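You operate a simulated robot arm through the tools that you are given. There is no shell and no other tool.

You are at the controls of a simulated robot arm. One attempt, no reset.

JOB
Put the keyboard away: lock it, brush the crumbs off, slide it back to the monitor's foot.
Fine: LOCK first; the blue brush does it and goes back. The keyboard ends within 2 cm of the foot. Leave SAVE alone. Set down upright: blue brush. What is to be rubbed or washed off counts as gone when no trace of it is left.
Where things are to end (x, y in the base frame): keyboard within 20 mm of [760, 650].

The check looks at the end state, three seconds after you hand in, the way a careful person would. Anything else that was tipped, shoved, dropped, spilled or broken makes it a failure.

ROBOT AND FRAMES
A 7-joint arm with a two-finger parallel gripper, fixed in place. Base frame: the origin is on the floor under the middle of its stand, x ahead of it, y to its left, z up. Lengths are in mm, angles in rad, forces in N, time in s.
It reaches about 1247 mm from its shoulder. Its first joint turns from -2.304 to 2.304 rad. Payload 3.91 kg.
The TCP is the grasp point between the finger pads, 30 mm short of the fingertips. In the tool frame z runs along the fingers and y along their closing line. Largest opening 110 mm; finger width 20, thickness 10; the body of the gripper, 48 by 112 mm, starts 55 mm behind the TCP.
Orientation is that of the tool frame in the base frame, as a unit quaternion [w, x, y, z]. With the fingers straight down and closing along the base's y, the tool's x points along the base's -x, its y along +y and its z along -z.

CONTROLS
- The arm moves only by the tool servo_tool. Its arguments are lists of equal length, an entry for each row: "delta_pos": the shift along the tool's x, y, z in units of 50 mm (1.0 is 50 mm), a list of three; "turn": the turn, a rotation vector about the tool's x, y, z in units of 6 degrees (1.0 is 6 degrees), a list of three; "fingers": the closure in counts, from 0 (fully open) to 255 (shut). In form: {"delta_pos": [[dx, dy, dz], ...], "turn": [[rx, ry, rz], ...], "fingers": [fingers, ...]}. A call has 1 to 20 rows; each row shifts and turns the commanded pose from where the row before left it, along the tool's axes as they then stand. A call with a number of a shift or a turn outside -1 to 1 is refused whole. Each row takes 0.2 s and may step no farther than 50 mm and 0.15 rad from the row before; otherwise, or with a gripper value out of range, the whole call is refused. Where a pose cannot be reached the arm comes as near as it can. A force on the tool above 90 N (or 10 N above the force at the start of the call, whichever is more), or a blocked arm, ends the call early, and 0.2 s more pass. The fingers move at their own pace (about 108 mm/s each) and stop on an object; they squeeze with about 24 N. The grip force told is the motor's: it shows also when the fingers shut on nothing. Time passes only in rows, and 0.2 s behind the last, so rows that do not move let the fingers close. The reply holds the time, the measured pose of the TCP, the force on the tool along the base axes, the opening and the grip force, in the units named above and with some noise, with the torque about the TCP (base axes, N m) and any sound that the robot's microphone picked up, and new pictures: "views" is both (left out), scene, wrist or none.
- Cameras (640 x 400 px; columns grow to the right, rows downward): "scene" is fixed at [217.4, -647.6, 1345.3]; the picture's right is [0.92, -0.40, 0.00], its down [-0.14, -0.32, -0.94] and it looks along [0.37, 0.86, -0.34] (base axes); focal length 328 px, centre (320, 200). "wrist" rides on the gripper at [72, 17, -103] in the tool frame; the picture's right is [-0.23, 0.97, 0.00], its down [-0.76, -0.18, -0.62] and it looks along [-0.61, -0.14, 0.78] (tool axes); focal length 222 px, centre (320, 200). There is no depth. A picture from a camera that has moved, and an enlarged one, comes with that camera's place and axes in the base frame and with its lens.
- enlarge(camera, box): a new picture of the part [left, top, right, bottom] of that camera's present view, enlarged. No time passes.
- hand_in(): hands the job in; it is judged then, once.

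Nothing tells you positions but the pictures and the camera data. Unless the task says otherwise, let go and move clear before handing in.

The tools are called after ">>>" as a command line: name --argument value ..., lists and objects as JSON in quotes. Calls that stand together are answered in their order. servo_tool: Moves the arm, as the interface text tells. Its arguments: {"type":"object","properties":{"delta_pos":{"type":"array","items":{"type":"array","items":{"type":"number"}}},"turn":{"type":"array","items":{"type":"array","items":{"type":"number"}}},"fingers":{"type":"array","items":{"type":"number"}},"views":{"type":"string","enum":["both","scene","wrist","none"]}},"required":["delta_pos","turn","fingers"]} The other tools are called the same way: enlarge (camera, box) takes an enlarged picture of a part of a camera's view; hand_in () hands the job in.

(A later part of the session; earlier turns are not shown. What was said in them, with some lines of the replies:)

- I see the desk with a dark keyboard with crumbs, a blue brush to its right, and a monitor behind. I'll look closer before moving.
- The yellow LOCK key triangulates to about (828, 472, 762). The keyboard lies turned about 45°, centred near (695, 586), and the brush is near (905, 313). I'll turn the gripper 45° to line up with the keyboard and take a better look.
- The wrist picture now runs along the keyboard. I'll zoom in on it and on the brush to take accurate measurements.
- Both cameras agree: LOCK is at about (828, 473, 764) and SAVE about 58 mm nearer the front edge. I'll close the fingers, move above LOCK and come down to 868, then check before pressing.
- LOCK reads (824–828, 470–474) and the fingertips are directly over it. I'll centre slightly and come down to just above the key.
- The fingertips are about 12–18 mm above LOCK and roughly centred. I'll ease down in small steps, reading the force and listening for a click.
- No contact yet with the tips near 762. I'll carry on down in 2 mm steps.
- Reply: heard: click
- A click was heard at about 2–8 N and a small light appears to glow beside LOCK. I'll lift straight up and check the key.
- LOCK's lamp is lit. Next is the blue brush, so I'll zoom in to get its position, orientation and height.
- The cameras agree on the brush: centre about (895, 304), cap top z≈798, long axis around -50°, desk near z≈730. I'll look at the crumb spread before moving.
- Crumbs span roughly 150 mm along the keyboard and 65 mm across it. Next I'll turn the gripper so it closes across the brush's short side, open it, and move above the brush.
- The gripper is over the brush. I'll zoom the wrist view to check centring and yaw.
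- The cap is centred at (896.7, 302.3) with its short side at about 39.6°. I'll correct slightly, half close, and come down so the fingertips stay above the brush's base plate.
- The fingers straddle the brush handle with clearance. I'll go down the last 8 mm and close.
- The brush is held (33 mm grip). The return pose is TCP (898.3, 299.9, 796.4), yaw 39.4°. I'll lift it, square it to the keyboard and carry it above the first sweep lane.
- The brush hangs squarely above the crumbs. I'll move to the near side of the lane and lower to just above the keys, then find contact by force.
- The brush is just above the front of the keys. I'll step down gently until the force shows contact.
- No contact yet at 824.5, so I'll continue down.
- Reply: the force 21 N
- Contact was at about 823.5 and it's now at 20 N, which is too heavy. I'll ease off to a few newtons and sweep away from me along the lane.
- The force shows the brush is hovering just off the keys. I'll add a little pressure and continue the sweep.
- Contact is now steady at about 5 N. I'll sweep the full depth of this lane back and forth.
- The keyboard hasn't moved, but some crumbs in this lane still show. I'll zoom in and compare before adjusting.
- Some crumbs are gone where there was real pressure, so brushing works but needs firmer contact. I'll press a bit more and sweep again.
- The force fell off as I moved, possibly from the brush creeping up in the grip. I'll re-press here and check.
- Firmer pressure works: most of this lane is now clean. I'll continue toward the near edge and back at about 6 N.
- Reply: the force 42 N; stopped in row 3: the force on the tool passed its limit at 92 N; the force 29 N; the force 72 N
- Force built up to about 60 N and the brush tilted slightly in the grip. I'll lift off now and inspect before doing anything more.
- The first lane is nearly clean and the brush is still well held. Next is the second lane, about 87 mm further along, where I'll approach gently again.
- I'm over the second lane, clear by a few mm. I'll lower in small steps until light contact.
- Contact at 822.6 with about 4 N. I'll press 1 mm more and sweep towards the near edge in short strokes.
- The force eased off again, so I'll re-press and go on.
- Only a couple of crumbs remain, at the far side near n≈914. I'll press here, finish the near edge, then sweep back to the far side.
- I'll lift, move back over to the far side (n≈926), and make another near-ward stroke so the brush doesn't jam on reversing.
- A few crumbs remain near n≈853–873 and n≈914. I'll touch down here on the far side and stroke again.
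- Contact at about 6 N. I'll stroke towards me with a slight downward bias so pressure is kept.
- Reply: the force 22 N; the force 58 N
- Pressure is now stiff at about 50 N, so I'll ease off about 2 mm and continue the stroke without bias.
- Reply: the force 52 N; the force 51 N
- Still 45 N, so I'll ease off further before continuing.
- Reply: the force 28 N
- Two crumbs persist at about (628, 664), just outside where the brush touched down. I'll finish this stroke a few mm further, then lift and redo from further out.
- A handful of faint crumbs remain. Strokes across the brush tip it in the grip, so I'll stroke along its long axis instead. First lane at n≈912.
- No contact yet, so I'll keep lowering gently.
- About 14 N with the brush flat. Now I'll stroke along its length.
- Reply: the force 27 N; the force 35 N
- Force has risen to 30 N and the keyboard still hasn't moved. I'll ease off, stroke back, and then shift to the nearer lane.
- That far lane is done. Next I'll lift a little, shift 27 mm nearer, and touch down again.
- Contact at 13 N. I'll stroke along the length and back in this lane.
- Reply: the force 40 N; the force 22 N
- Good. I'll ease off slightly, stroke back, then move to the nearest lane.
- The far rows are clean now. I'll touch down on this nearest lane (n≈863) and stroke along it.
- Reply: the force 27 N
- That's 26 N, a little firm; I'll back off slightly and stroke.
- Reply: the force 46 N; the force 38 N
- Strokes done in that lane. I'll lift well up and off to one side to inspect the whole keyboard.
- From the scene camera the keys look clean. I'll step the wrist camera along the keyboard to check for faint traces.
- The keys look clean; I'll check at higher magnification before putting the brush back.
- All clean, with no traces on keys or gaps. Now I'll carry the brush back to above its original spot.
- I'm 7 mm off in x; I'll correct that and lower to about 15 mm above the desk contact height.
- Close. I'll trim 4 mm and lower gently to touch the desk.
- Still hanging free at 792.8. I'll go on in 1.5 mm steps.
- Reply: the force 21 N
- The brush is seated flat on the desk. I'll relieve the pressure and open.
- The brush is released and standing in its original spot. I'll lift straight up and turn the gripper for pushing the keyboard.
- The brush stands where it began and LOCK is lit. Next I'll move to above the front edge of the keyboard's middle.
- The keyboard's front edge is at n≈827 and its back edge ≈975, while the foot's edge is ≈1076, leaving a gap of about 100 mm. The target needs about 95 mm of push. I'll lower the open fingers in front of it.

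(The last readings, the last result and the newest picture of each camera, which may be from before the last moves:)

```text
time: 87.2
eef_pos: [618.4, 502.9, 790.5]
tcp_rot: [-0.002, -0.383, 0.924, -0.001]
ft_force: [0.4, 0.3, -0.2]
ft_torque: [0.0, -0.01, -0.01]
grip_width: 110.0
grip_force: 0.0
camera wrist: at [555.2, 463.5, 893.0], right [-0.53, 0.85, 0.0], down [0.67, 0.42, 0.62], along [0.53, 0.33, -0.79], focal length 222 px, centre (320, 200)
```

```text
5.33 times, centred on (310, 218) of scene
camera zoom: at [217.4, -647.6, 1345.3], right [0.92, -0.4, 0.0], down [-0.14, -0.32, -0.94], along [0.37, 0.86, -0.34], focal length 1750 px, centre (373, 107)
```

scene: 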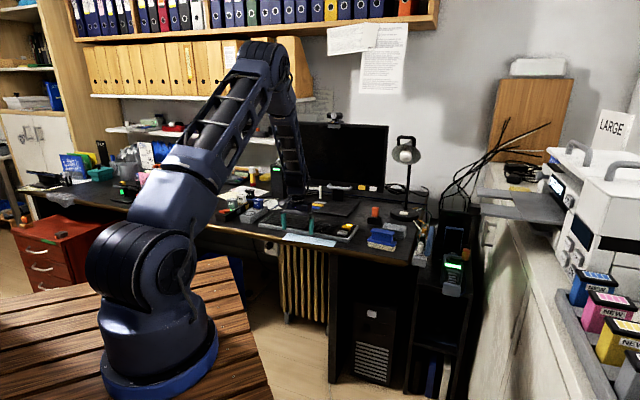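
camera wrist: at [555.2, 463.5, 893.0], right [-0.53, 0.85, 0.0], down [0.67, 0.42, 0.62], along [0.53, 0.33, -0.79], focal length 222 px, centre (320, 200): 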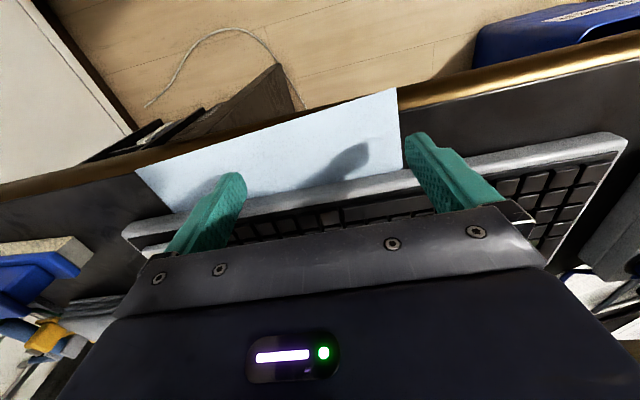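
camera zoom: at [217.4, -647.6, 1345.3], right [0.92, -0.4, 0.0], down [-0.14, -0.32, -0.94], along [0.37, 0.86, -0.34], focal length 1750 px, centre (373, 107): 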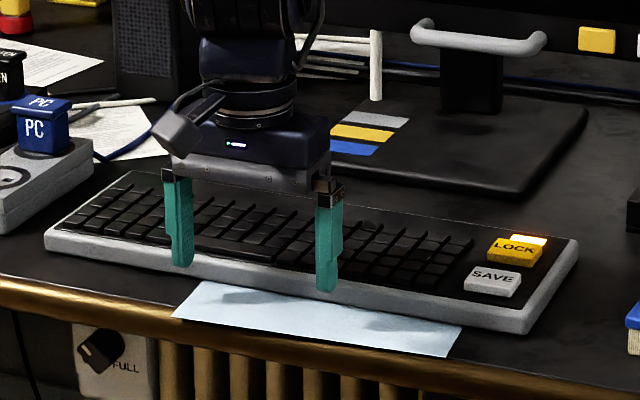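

The fingers are in front of the keyboard, between it and the desk edge. I'll lower them to just above the desk.

>>> servo_tool --delta_pos '[[-0.1, 0, 0.2], [0, 0, 0.14], [0, 0, 0]]' --turn '[[0, 0, 0], [0, 0, 0], [0, 0, 0]]' --fingers '[0, 0, 0]' --views "none"

>>> servo_tool --delta_pos '[[0, 0, 0.1], [0, 0, 0.04], [0, 0, 0]]' --turn '[[0, 0, 0], [0, 0, 0], [0, 0, 0]]' --fingers '[0, 0, 0]' --views "both"

>>> enlarge --camera "scene" --box '[260, 195, 350, 255]'

>>> enlarge --camera "wrist" --box '[120, 0, 520, 260]'

```text
time: 88.0
eef_pos: [623.6, 507.7, 775.6]
tcp_rot: [-0.003, -0.382, 0.924, -0.002]
ft_force: [0.0, 0.2, -0.4]
ft_torque: [0.05, 0.0, -0.01]
grip_width: 110.0
grip_force: 0.1
```

```text
time: 88.8
eef_pos: [623.8, 506.8, 768.6]
tcp_rot: [-0.003, -0.382, 0.924, -0.002]
ft_force: [-0.3, -0.2, -0.1]
ft_torque: [-0.01, -0.02, -0.03]
grip_width: 110.1
grip_force: 0.1
camera wrist: at [560.3, 467.4, 870.0], right [-0.53, 0.85, 0.0], down [0.67, 0.42, 0.62], along [0.53, 0.33, -0.79], focal length 222 px, centre (320, 200)
```

scene: 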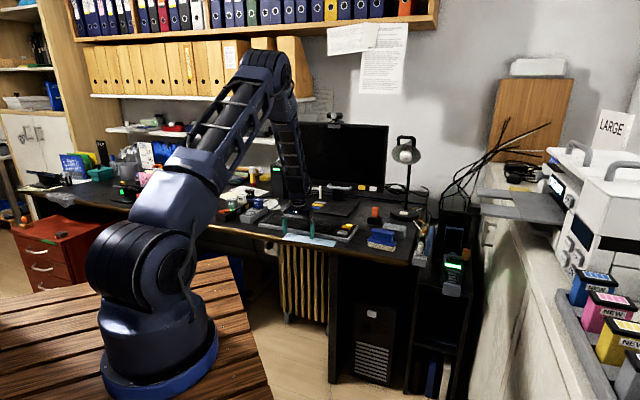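
wrist: 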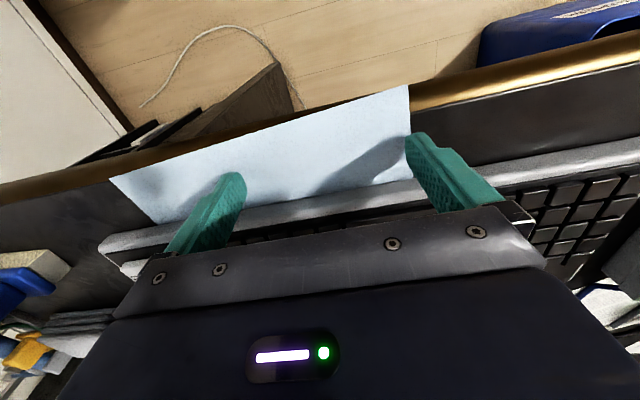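

```text
6.67 times, centred on (305, 225) of scene
camera zoom: at [217.4, -647.6, 1345.3], right [0.92, -0.4, 0.0], down [-0.14, -0.32, -0.94], along [0.37, 0.86, -0.34], focal length 2188 px, centre (420, 33)
```

zoom: 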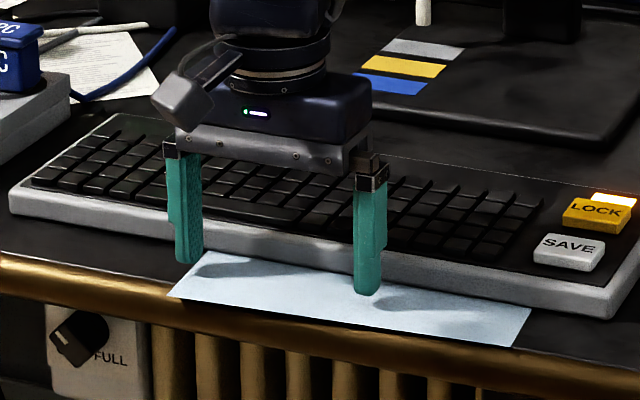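

```text
1.54 times, centred on (320, 130) of wrist
camera zoom: at [560.3, 467.4, 870.0], right [-0.53, 0.85, 0.0], down [0.67, 0.42, 0.62], along [0.53, 0.33, -0.79], focal length 342 px, centre (320, 308)
```

zoom: 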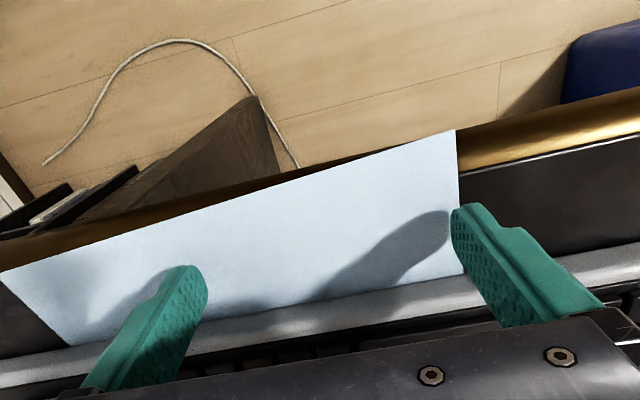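

Fingertips are about 8 mm above the desk. I'll lower 2 mm more and advance slowly to find contact with the keyboard's front face.

>>> servo_tool --delta_pos '[[0, 0, 0.04], [-0.1, 0, 0], [-0.1, 0, 0], [0, 0, 0]]' --turn '[[0, 0, 0], [0, 0, 0], [0, 0, 0], [0, 0, 0]]' --fingers '[0, 0, 0, 0]' --views "none"

>>> servo_tool --delta_pos '[[-0.06, 0, 0], [-0.06, 0, 0], [0, 0, 0]]' --turn '[[0, 0, 0], [0, 0, 0], [0, 0, 0]]' --fingers '[0, 0, 0]' --views "none"

>>> servo_tool --delta_pos '[[-0.06, 0, 0], [0, 0, 0]]' --turn '[[0, 0, 0], [0, 0, 0]]' --fingers '[0, 0]' --views "none"

```text
time: 89.8
eef_pos: [630.9, 514.5, 767.8]
tcp_rot: [-0.002, -0.383, 0.924, 0.0]
ft_force: [0.1, 1.0, 0.7]
ft_torque: [0.04, -0.02, -0.02]
grip_width: 110.1
grip_force: 0.1
```

```text
time: 90.6
eef_pos: [636.4, 518.8, 767.0]
tcp_rot: [-0.002, -0.383, 0.924, -0.001]
ft_force: [0.0, 0.3, -0.5]
ft_torque: [-0.03, 0.02, 0.01]
grip_width: 109.9
grip_force: 0.0
```

```text
time: 91.2
eef_pos: [639.7, 520.7, 767.1]
tcp_rot: [-0.002, -0.383, 0.924, -0.001]
ft_force: [-2.6, -3.0, 3.0]
ft_torque: [0.06, 0.11, 0.21]
grip_width: 109.8
grip_force: 0.0
```

Contact began at TCP n≈820 with about 4 N. I'll push 45 mm straight back, then check.

>>> servo_tool --delta_pos '[[-0.15, 0, 0], [-0.15, 0, 0], [-0.15, 0, 0], [0, 0, 0]]' --turn '[[0, 0, 0], [0, 0, 0], [0, 0, 0], [0, 0, 0]]' --fingers '[0, 0, 0, 0]' --views "scene"

>>> enlarge --camera "scene" --box '[250, 180, 370, 255]'

```text
time: 92.2
eef_pos: [654.6, 536.9, 766.1]
tcp_rot: [-0.002, -0.383, 0.924, -0.001]
ft_force: [-2.5, -2.7, -2.2]
ft_torque: [0.02, 0.12, -0.09]
grip_width: 110.0
grip_force: 0.0
```

scene: 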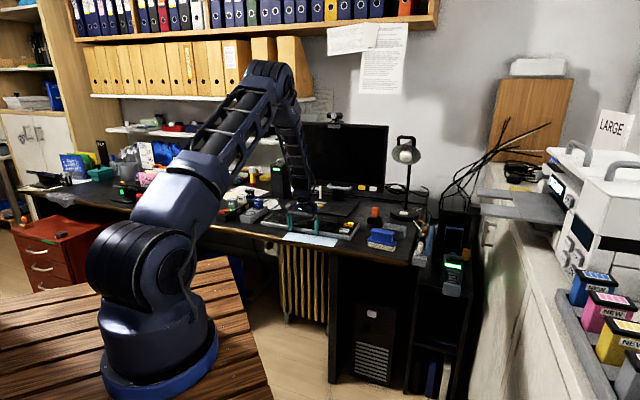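

```text
5.33 times, centred on (310, 218) of scene
camera zoom: at [217.4, -647.6, 1345.3], right [0.92, -0.4, 0.0], down [-0.14, -0.32, -0.94], along [0.37, 0.86, -0.34], focal length 1750 px, centre (373, 107)
```

zoom: 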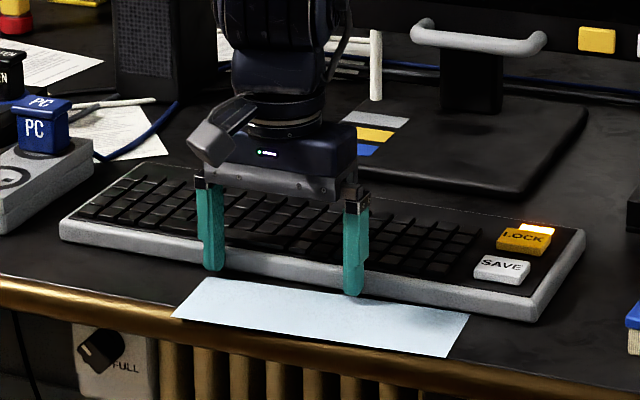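

The keyboard is sliding back straight, the paper is staying put, and force is light. I'll continue another 40 mm.

>>> servo_tool --delta_pos '[[-0.16, 0, 0], [-0.16, 0, 0], [-0.16, 0, 0], [-0.16, 0, 0], [-0.16, 0, 0], [0, 0, 0]]' --turn '[[0, 0, 0], [0, 0, 0], [0, 0, 0], [0, 0, 0], [0, 0, 0], [0, 0, 0]]' --fingers '[0, 0, 0, 0, 0, 0]' --views "both"

>>> enlarge --camera "scene" --box '[250, 180, 370, 255]'

```text
time: 93.6
eef_pos: [684.6, 564.2, 766.1]
tcp_rot: [-0.002, -0.383, 0.924, -0.001]
ft_force: [-3.6, -3.1, -0.3]
ft_torque: [-0.04, 0.02, -0.14]
grip_width: 110.4
grip_force: 0.0
camera wrist: at [620.9, 525.2, 867.6], right [-0.53, 0.85, 0.0], down [0.67, 0.41, 0.62], along [0.53, 0.33, -0.79], focal length 222 px, centre (320, 200)
```

scene: 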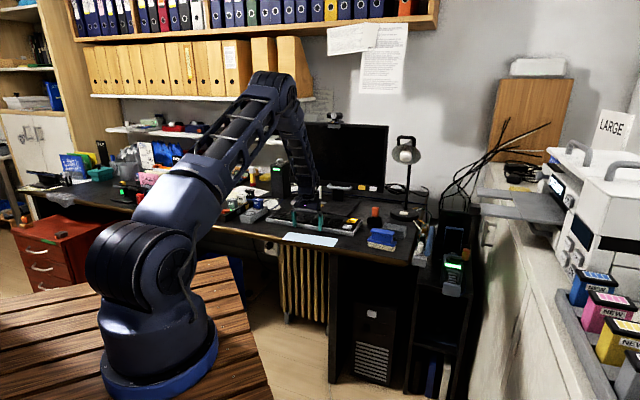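
wrist: 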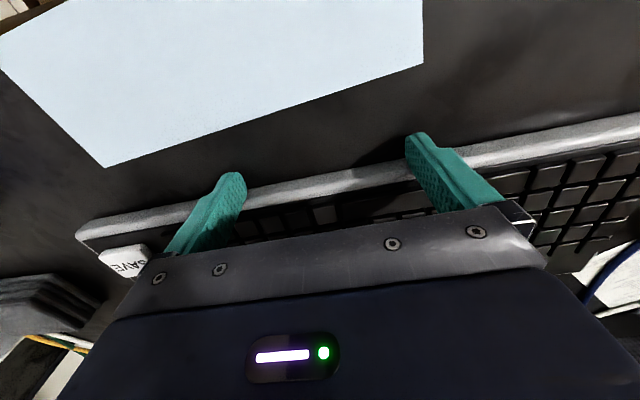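

```text
5.33 times, centred on (310, 218) of scene
camera zoom: at [217.4, -647.6, 1345.3], right [0.92, -0.4, 0.0], down [-0.14, -0.32, -0.94], along [0.37, 0.86, -0.34], focal length 1750 px, centre (373, 107)
```

zoom: 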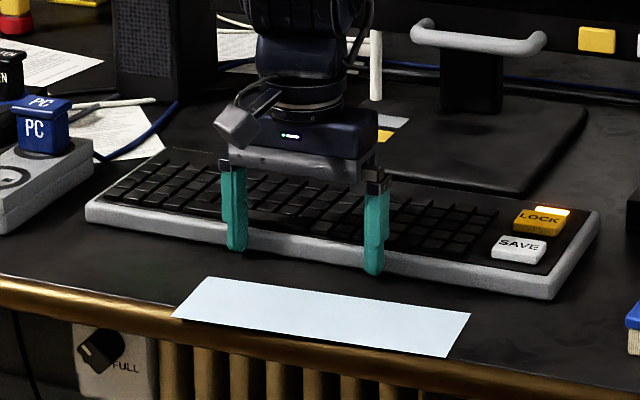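

The keyboard has moved about 62 mm, so about 32 remain. I'll push another 22 mm, then measure the gap to the foot.

>>> servo_tool --delta_pos '[[-0.15, 0, 0], [-0.15, 0, 0], [-0.14, 0, 0], [0, 0, 0]]' --turn '[[0, 0, 0], [0, 0, 0], [0, 0, 0], [0, 0, 0]]' --fingers '[0, 0, 0, 0]' --views "both"

>>> enlarge --camera "scene" --box '[260, 185, 370, 255]'

>>> enlarge --camera "scene" --box '[310, 195, 370, 240]'

```text
time: 94.6
eef_pos: [698.2, 582.2, 765.9]
tcp_rot: [-0.002, -0.382, 0.924, -0.001]
ft_force: [-7.7, -8.9, 8.2]
ft_torque: [-0.09, 0.05, -0.03]
grip_width: 110.0
grip_force: 0.1
camera wrist: at [634.3, 541.5, 868.1], right [-0.53, 0.85, 0.0], down [0.67, 0.42, 0.62], along [0.53, 0.33, -0.79], focal length 222 px, centre (320, 200)
```

scene: 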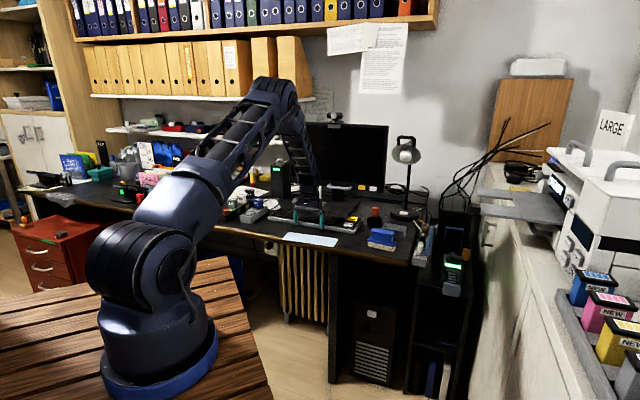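
wrist: 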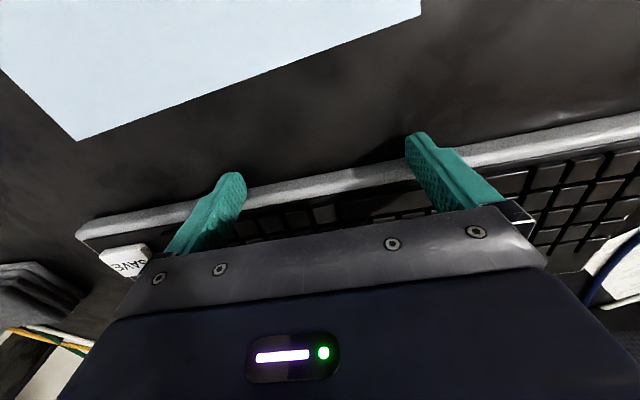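

```text
5.71 times, centred on (315, 220) of scene
camera zoom: at [217.4, -647.6, 1345.3], right [0.92, -0.4, 0.0], down [-0.14, -0.32, -0.94], along [0.37, 0.86, -0.34], focal length 1875 px, centre (349, 86)
```

zoom: 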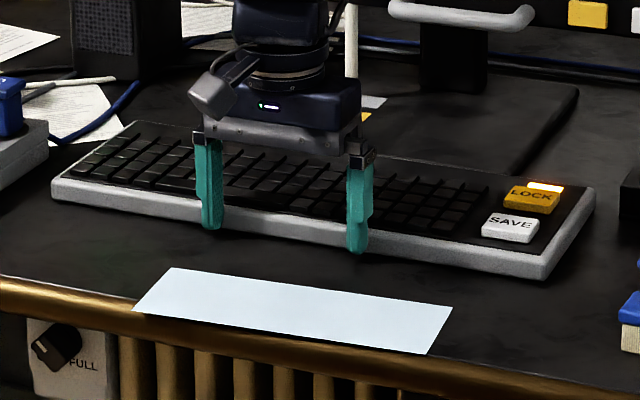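

```text
8.89 times, centred on (340, 218) of scene
camera zoom: at [217.4, -647.6, 1345.3], right [0.92, -0.4, 0.0], down [-0.14, -0.32, -0.94], along [0.37, 0.86, -0.34], focal length 2917 px, centre (142, 44)
```

zoom: 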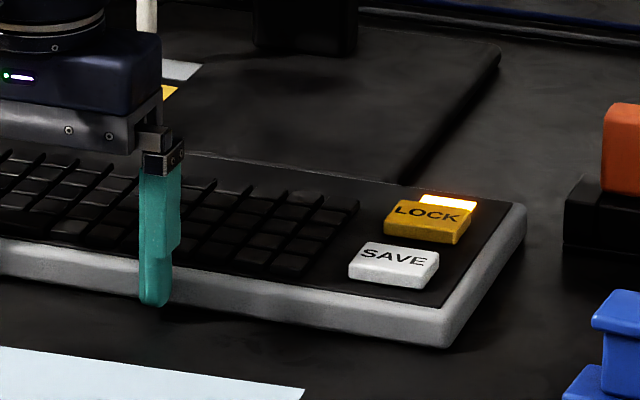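

Resistance rose from 5 to 12 N. Before pushing more, I'll check what the back edge is near: the foot, a cable or a paper.

>>> enlarge --camera "scene" --box '[260, 190, 310, 225]'

>>> enlarge --camera "scene" --box '[315, 195, 355, 225]'

>>> servo_tool --delta_pos '[[0, 0, 0], [0, 0, 0]]' --turn '[[0, 0, 0], [0, 0, 0]]' --fingers '[0, 0]' --views "none"

```text
11.43 times, centred on (285, 208) of scene
camera zoom: at [217.4, -647.6, 1345.3], right [0.92, -0.4, 0.0], down [-0.14, -0.32, -0.94], along [0.37, 0.86, -0.34], focal length 3751 px, centre (720, 114)
```

zoom: 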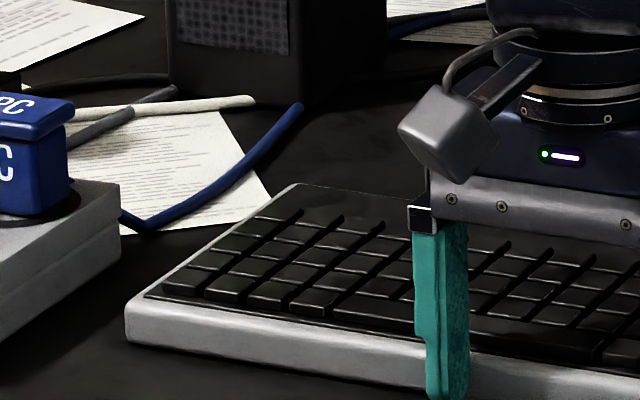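

```text
13.33 times, centred on (335, 210) of scene
camera zoom: at [217.4, -647.6, 1345.3], right [0.92, -0.4, 0.0], down [-0.14, -0.32, -0.94], along [0.37, 0.86, -0.34], focal length 4376 px, centre (120, 67)
```

zoom: 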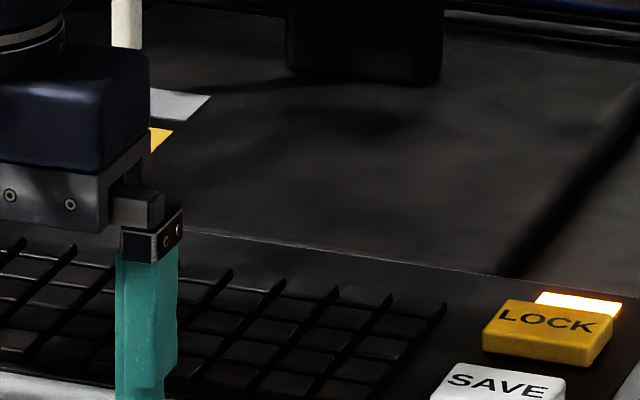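

```text
time: 95.2
eef_pos: [697.6, 582.5, 764.5]
tcp_rot: [-0.002, -0.383, 0.924, -0.001]
ft_force: [-7.4, -6.2, 7.0]
ft_torque: [0.01, 0.09, 0.09]
grip_width: 110.0
grip_force: 0.0
```

Vertical force is also up at 7 N, so the fingertips may be brushing the desk. I'll raise 2 mm and re-read.

>>> servo_tool --delta_pos '[[0, 0, -0.04], [0, 0, 0]]' --turn '[[0, 0, 0], [0, 0, 0]]' --fingers '[0, 0]' --views "none"

```text
time: 95.8
eef_pos: [698.8, 581.2, 768.0]
tcp_rot: [-0.002, -0.383, 0.924, -0.001]
ft_force: [-1.5, -2.9, -1.8]
ft_torque: [-0.13, -0.05, 0.1]
grip_width: 110.1
grip_force: 0.1
```

That cleared it; only about 3 N of sliding force remains. I'll push about 8 mm more in small steps and watch for a force jump.

>>> servo_tool --delta_pos '[[-0.08, 0, 0], [0, 0, 0]]' --turn '[[0, 0, 0], [0, 0, 0]]' --fingers '[0, 0]' --views "none"

>>> servo_tool --delta_pos '[[-0.08, 0, 0], [0, 0, 0]]' --turn '[[0, 0, 0], [0, 0, 0]]' --fingers '[0, 0]' --views "both"

>>> enlarge --camera "scene" --box '[310, 190, 370, 235]'

```text
time: 96.4
eef_pos: [701.4, 585.3, 769.3]
tcp_rot: [-0.002, -0.383, 0.924, 0.0]
ft_force: [-8.2, -9.5, 7.6]
ft_torque: [-0.12, 0.09, 0.01]
grip_width: 109.8
grip_force: 0.0
```

```text
time: 97.0
eef_pos: [705.2, 586.7, 767.2]
tcp_rot: [-0.003, -0.383, 0.924, -0.001]
ft_force: [-8.1, -7.4, 4.3]
ft_torque: [-0.08, 0.11, 0.14]
grip_width: 109.7
grip_force: 0.2
camera wrist: at [640.8, 547.5, 869.7], right [-0.53, 0.85, 0.0], down [0.67, 0.42, 0.62], along [0.53, 0.33, -0.79], focal length 222 px, centre (320, 200)
```

scene: 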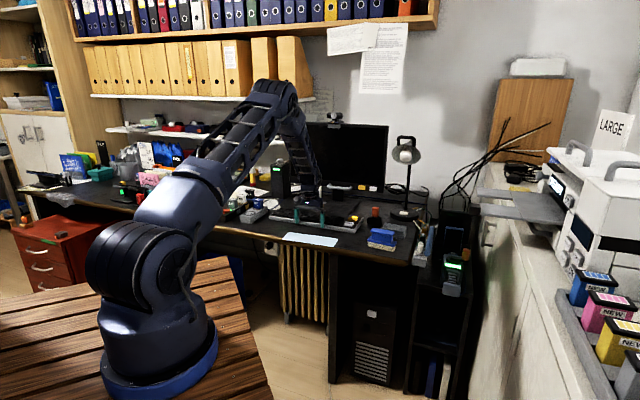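
wrist: 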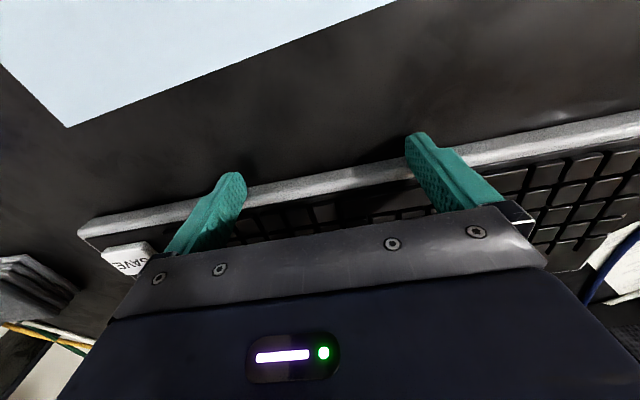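

```text
8.89 times, centred on (340, 212) of scene
camera zoom: at [217.4, -647.6, 1345.3], right [0.92, -0.4, 0.0], down [-0.14, -0.32, -0.94], along [0.37, 0.86, -0.34], focal length 2917 px, centre (142, 89)
```

zoom: 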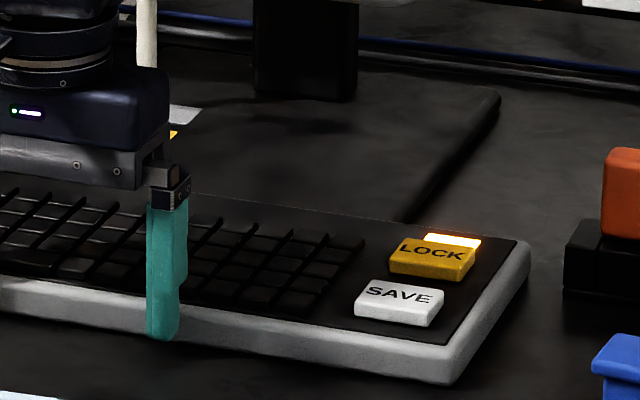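

The keyboard has moved about 93 mm and the monitor foot hasn't shifted. I'll back the fingers off, rise, and measure the gap from above.

>>> servo_tool --delta_pos '[[0.3, 0, 0], [0, 0, -0.8], [0, 0, -1], [0, 0, -1], [0.6, 0, -0.6], [0, 0, 0]]' --turn '[[0, 0, 0], [0, 0, 0], [0, 0, 0], [0, 0, 0], [0, 0, 0], [0, 0, 0]]' --fingers '[0, 0, 0, 0, 0, 0]' --views "both"

>>> enlarge --camera "scene" --box '[260, 180, 370, 250]'

>>> enlarge --camera "wrist" --box '[120, 40, 560, 240]'

```text
time: 98.4
eef_pos: [670.3, 554.3, 938.4]
tcp_rot: [-0.002, -0.383, 0.924, -0.001]
ft_force: [-0.1, 0.4, -0.1]
ft_torque: [0.0, 0.04, 0.0]
grip_width: 109.7
grip_force: 0.0
camera wrist: at [608.0, 514.3, 1040.5], right [-0.53, 0.85, 0.0], down [0.67, 0.42, 0.62], along [0.53, 0.33, -0.79], focal length 222 px, centre (320, 200)
```

scene: 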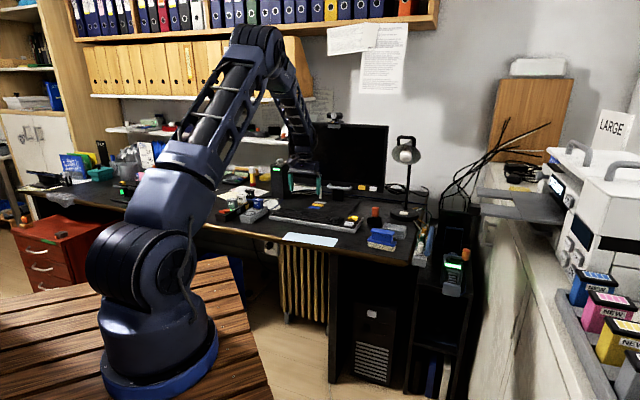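
wrist: 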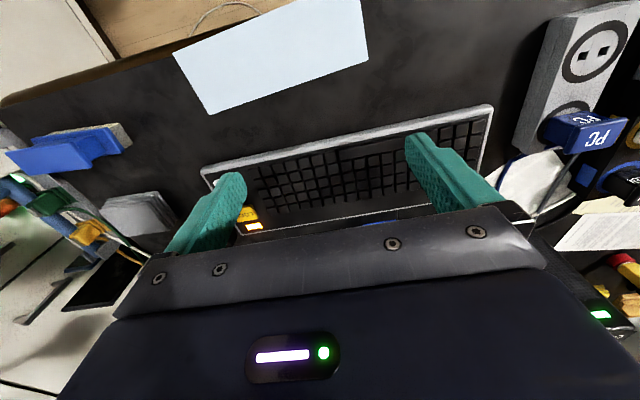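

```text
5.71 times, centred on (315, 215) of scene
camera zoom: at [217.4, -647.6, 1345.3], right [0.92, -0.4, 0.0], down [-0.14, -0.32, -0.94], along [0.37, 0.86, -0.34], focal length 1875 px, centre (349, 114)
```

zoom: 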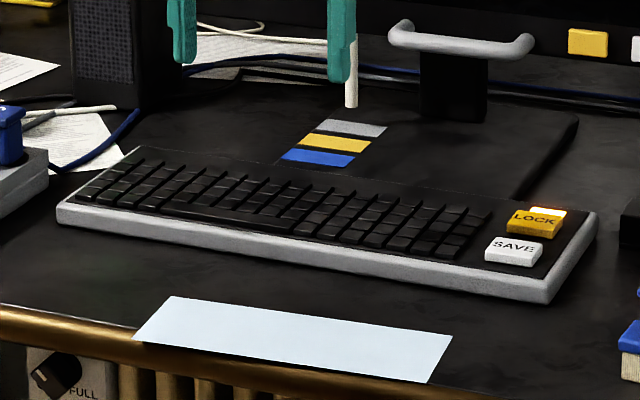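

```text
1.45 times, centred on (340, 140) of wrist
camera zoom: at [608.0, 514.3, 1040.5], right [-0.53, 0.85, 0.0], down [0.67, 0.42, 0.62], along [0.53, 0.33, -0.79], focal length 323 px, centre (291, 287)
```

zoom: 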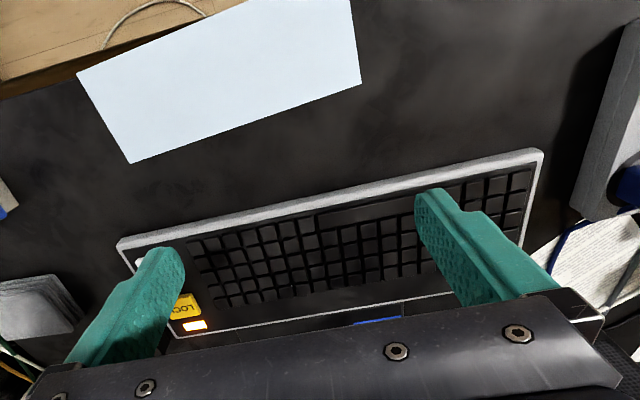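

The keyboard's centre measures (762, 650), essentially on target. I'll move the wrist camera forward to see the actual gap to the foot.

>>> servo_tool --delta_pos '[[-0.8, 0, 0], [-0.8, 0, 0], [0, 0, 0]]' --turn '[[0, 0, 0], [0, 0, 0], [0, 0, 0]]' --fingers '[0, 0, 0]' --views "both"

>>> enlarge --camera "wrist" --box '[180, 60, 480, 240]'

```text
time: 99.2
eef_pos: [728.7, 609.5, 936.3]
tcp_rot: [-0.003, -0.383, 0.924, -0.001]
ft_force: [-0.4, 0.4, 0.4]
ft_torque: [0.0, 0.06, 0.02]
grip_width: 110.2
grip_force: 0.1
camera wrist: at [665.6, 570.8, 1039.0], right [-0.53, 0.85, 0.0], down [0.67, 0.42, 0.62], along [0.53, 0.33, -0.79], focal length 222 px, centre (320, 200)
```

scene: 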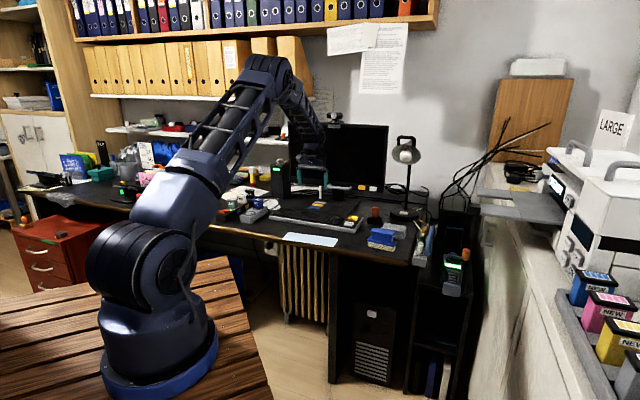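
wrist: 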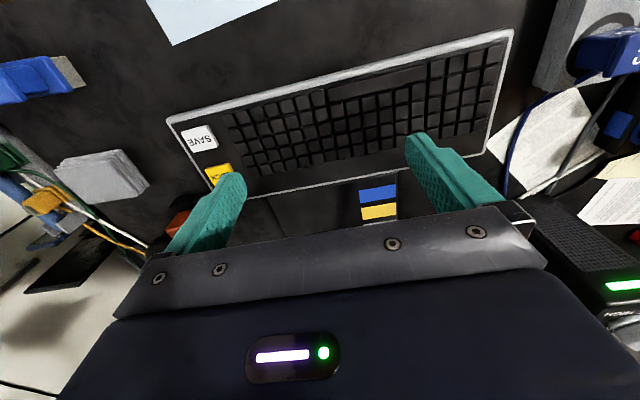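

```text
2.13 times, centred on (330, 150) of wrist
camera zoom: at [665.6, 570.8, 1039.0], right [-0.53, 0.85, 0.0], down [0.67, 0.42, 0.62], along [0.53, 0.33, -0.79], focal length 474 px, centre (299, 307)
```

zoom: 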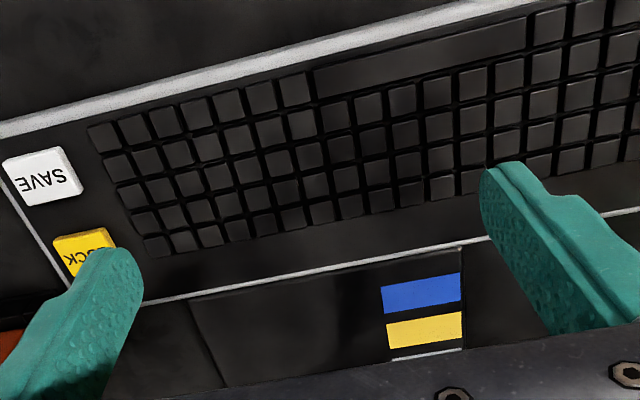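

The foot's front edge is right behind the keyboard's rim. I'll zoom in on the gap at both ends.

>>> enlarge --camera "wrist" --box '[240, 165, 340, 230]'

>>> enlarge --camera "wrist" --box '[340, 155, 440, 220]'

>>> enlarge --camera "scene" --box '[285, 195, 365, 240]'

```text
6.15 times, centred on (290, 198) of wrist
camera zoom: at [665.6, 570.8, 1039.0], right [-0.53, 0.85, 0.0], down [0.67, 0.42, 0.62], along [0.53, 0.33, -0.79], focal length 1367 px, centre (505, 215)
```

zoom: 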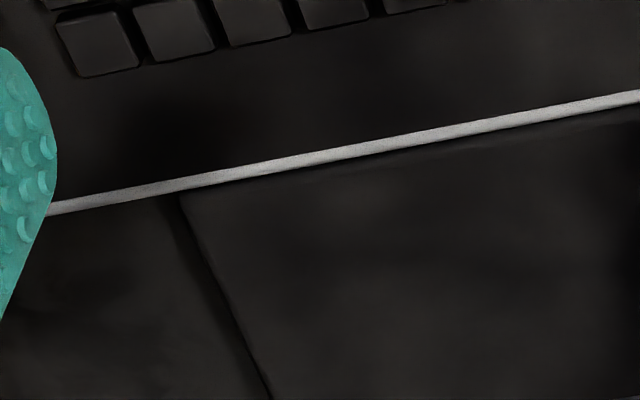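

```text
6.15 times, centred on (390, 188) of wrist
camera zoom: at [665.6, 570.8, 1039.0], right [-0.53, 0.85, 0.0], down [0.67, 0.42, 0.62], along [0.53, 0.33, -0.79], focal length 1367 px, centre (-111, 277)
```

zoom: 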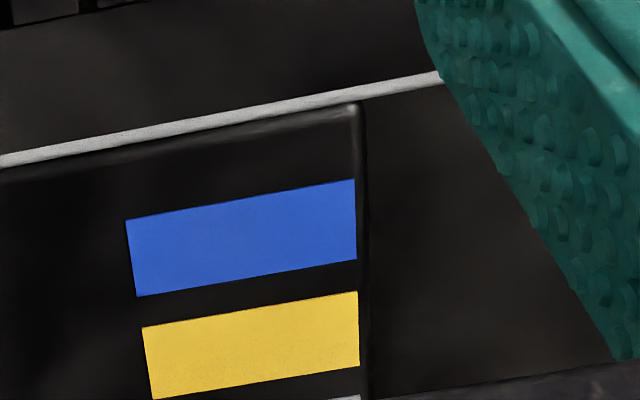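

```text
8.00 times, centred on (325, 218) of scene
camera zoom: at [217.4, -647.6, 1345.3], right [0.92, -0.4, 0.0], down [-0.14, -0.32, -0.94], along [0.37, 0.86, -0.34], focal length 2626 px, centre (280, 60)
```

zoom: 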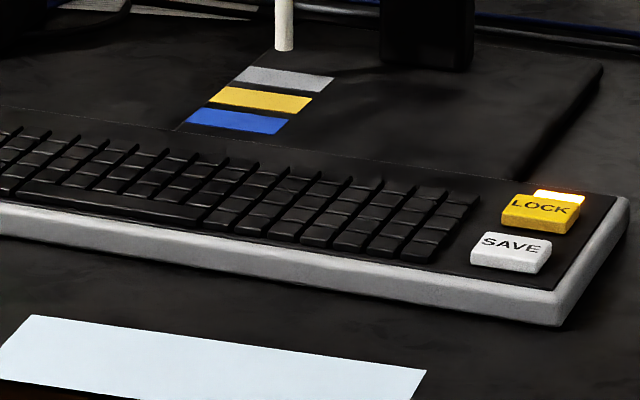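

The gap is only about 5–8 mm at both ends with no contact on the foot. I'll retract the arm clear and take a final look at everything.

>>> servo_tool --delta_pos '[[0, 0, -1], [0, 0, -1], [0.4, 0, -0.8], [1, 0, 0], [1, 0, 0], [1, 0, 0], [0, 0, 0], [0, 0, 0]]' --turn '[[0, 0, 0], [0, 0, 0], [0, 0, 0], [0, 0, 0], [0, 0, 0], [0, 0, 0], [0, 0, 0], [0, 0, 0]]' --fingers '[0, 0, 0, 0, 0, 0, 0, 0]' --views "both"

>>> enlarge --camera "scene" --box '[230, 170, 450, 270]'

>>> enlarge --camera "scene" --box '[260, 195, 340, 245]'

>>> enlarge --camera "wrist" --box '[200, 100, 500, 240]'

```text
time: 101.0
eef_pos: [612.0, 491.0, 1077.2]
tcp_rot: [-0.002, -0.383, 0.924, -0.001]
ft_force: [0.1, 0.0, -0.1]
ft_torque: [0.01, -0.01, -0.01]
grip_width: 110.0
grip_force: 0.1
camera wrist: at [548.8, 451.6, 1178.8], right [-0.53, 0.85, 0.0], down [0.67, 0.42, 0.62], along [0.53, 0.33, -0.79], focal length 222 px, centre (320, 200)
```

scene: 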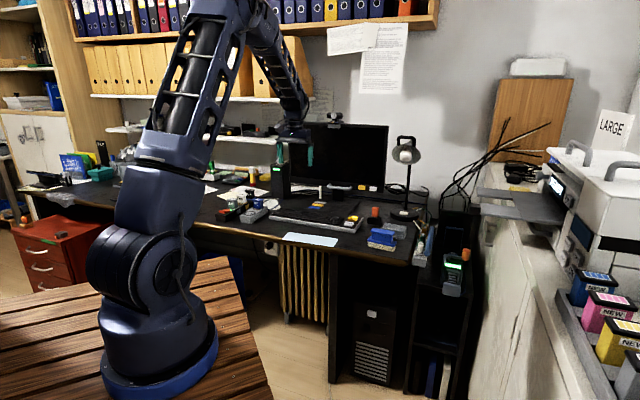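
wrist: 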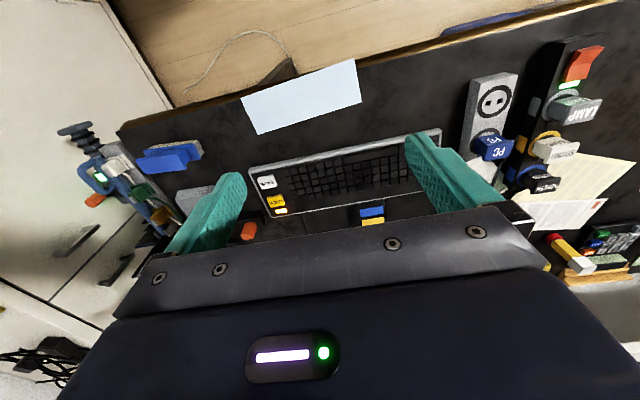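

```text
2.91 times, centred on (340, 220) of scene
camera zoom: at [217.4, -647.6, 1345.3], right [0.92, -0.4, 0.0], down [-0.14, -0.32, -0.94], along [0.37, 0.86, -0.34], focal length 955 px, centre (262, 142)
```

zoom: 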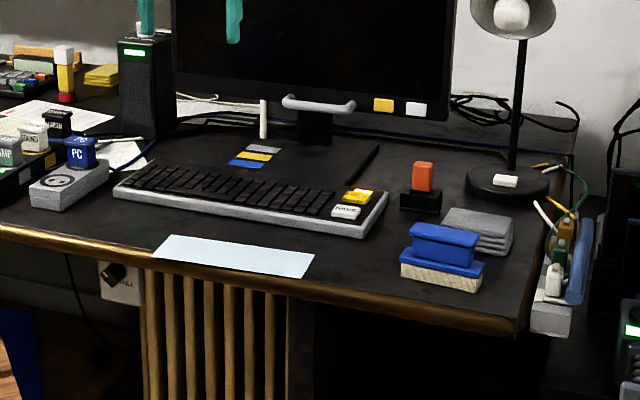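

```text
8.00 times, centred on (300, 220) of scene
camera zoom: at [217.4, -647.6, 1345.3], right [0.92, -0.4, 0.0], down [-0.14, -0.32, -0.94], along [0.37, 0.86, -0.34], focal length 2626 px, centre (480, 40)
```

zoom: 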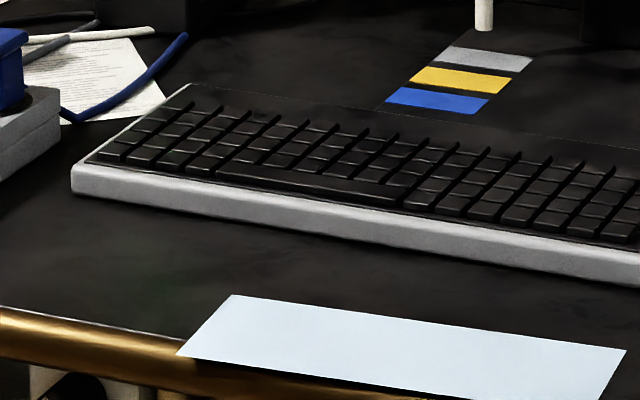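

```text
2.13 times, centred on (350, 170) of wrist
camera zoom: at [548.8, 451.6, 1178.8], right [-0.53, 0.85, 0.0], down [0.67, 0.42, 0.62], along [0.53, 0.33, -0.79], focal length 474 px, centre (256, 264)
```

zoom: 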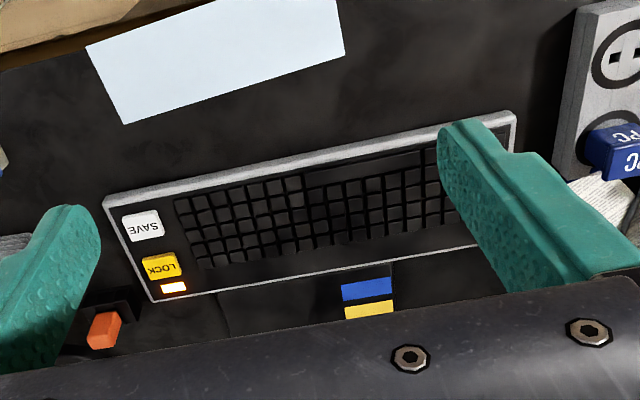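

Everything is in place: LOCK is lit, SAVE was not touched, and no crumbs show on the keys. The brush stands upright where it began, and the keyboard is at about (761, 650), 5–8 mm from the foot. Nothing else has moved and the arm is clear, so I'm handing in.

>>> hand_in

```text
The job is handed in.
```

The keyboard is put away and the job is handed in. I haven't seen a verdict, so this is what my last camera views showed.

- **Lock:** I pressed LOCK first. It clicked, and its lamp was still lit at the end. I didn't touch SAVE.
- **Crumbs:** I brushed the keys with the blue brush, and no trace showed in either camera at high magnification.
- **Brush:** It stands upright within a few millimetres of where it started.
- **Keyboard:** Its centre measures about (761, 650), against the target of (760, 650). It sits 5–8 mm from the monitor's foot without touching it.

While brushing, the force passed its 90 N limit once and stopped that stroke. The keyboard did not move, and I saw no damage. Nothing else on the desk looked moved, including the paper the keyboard had been sitting on.
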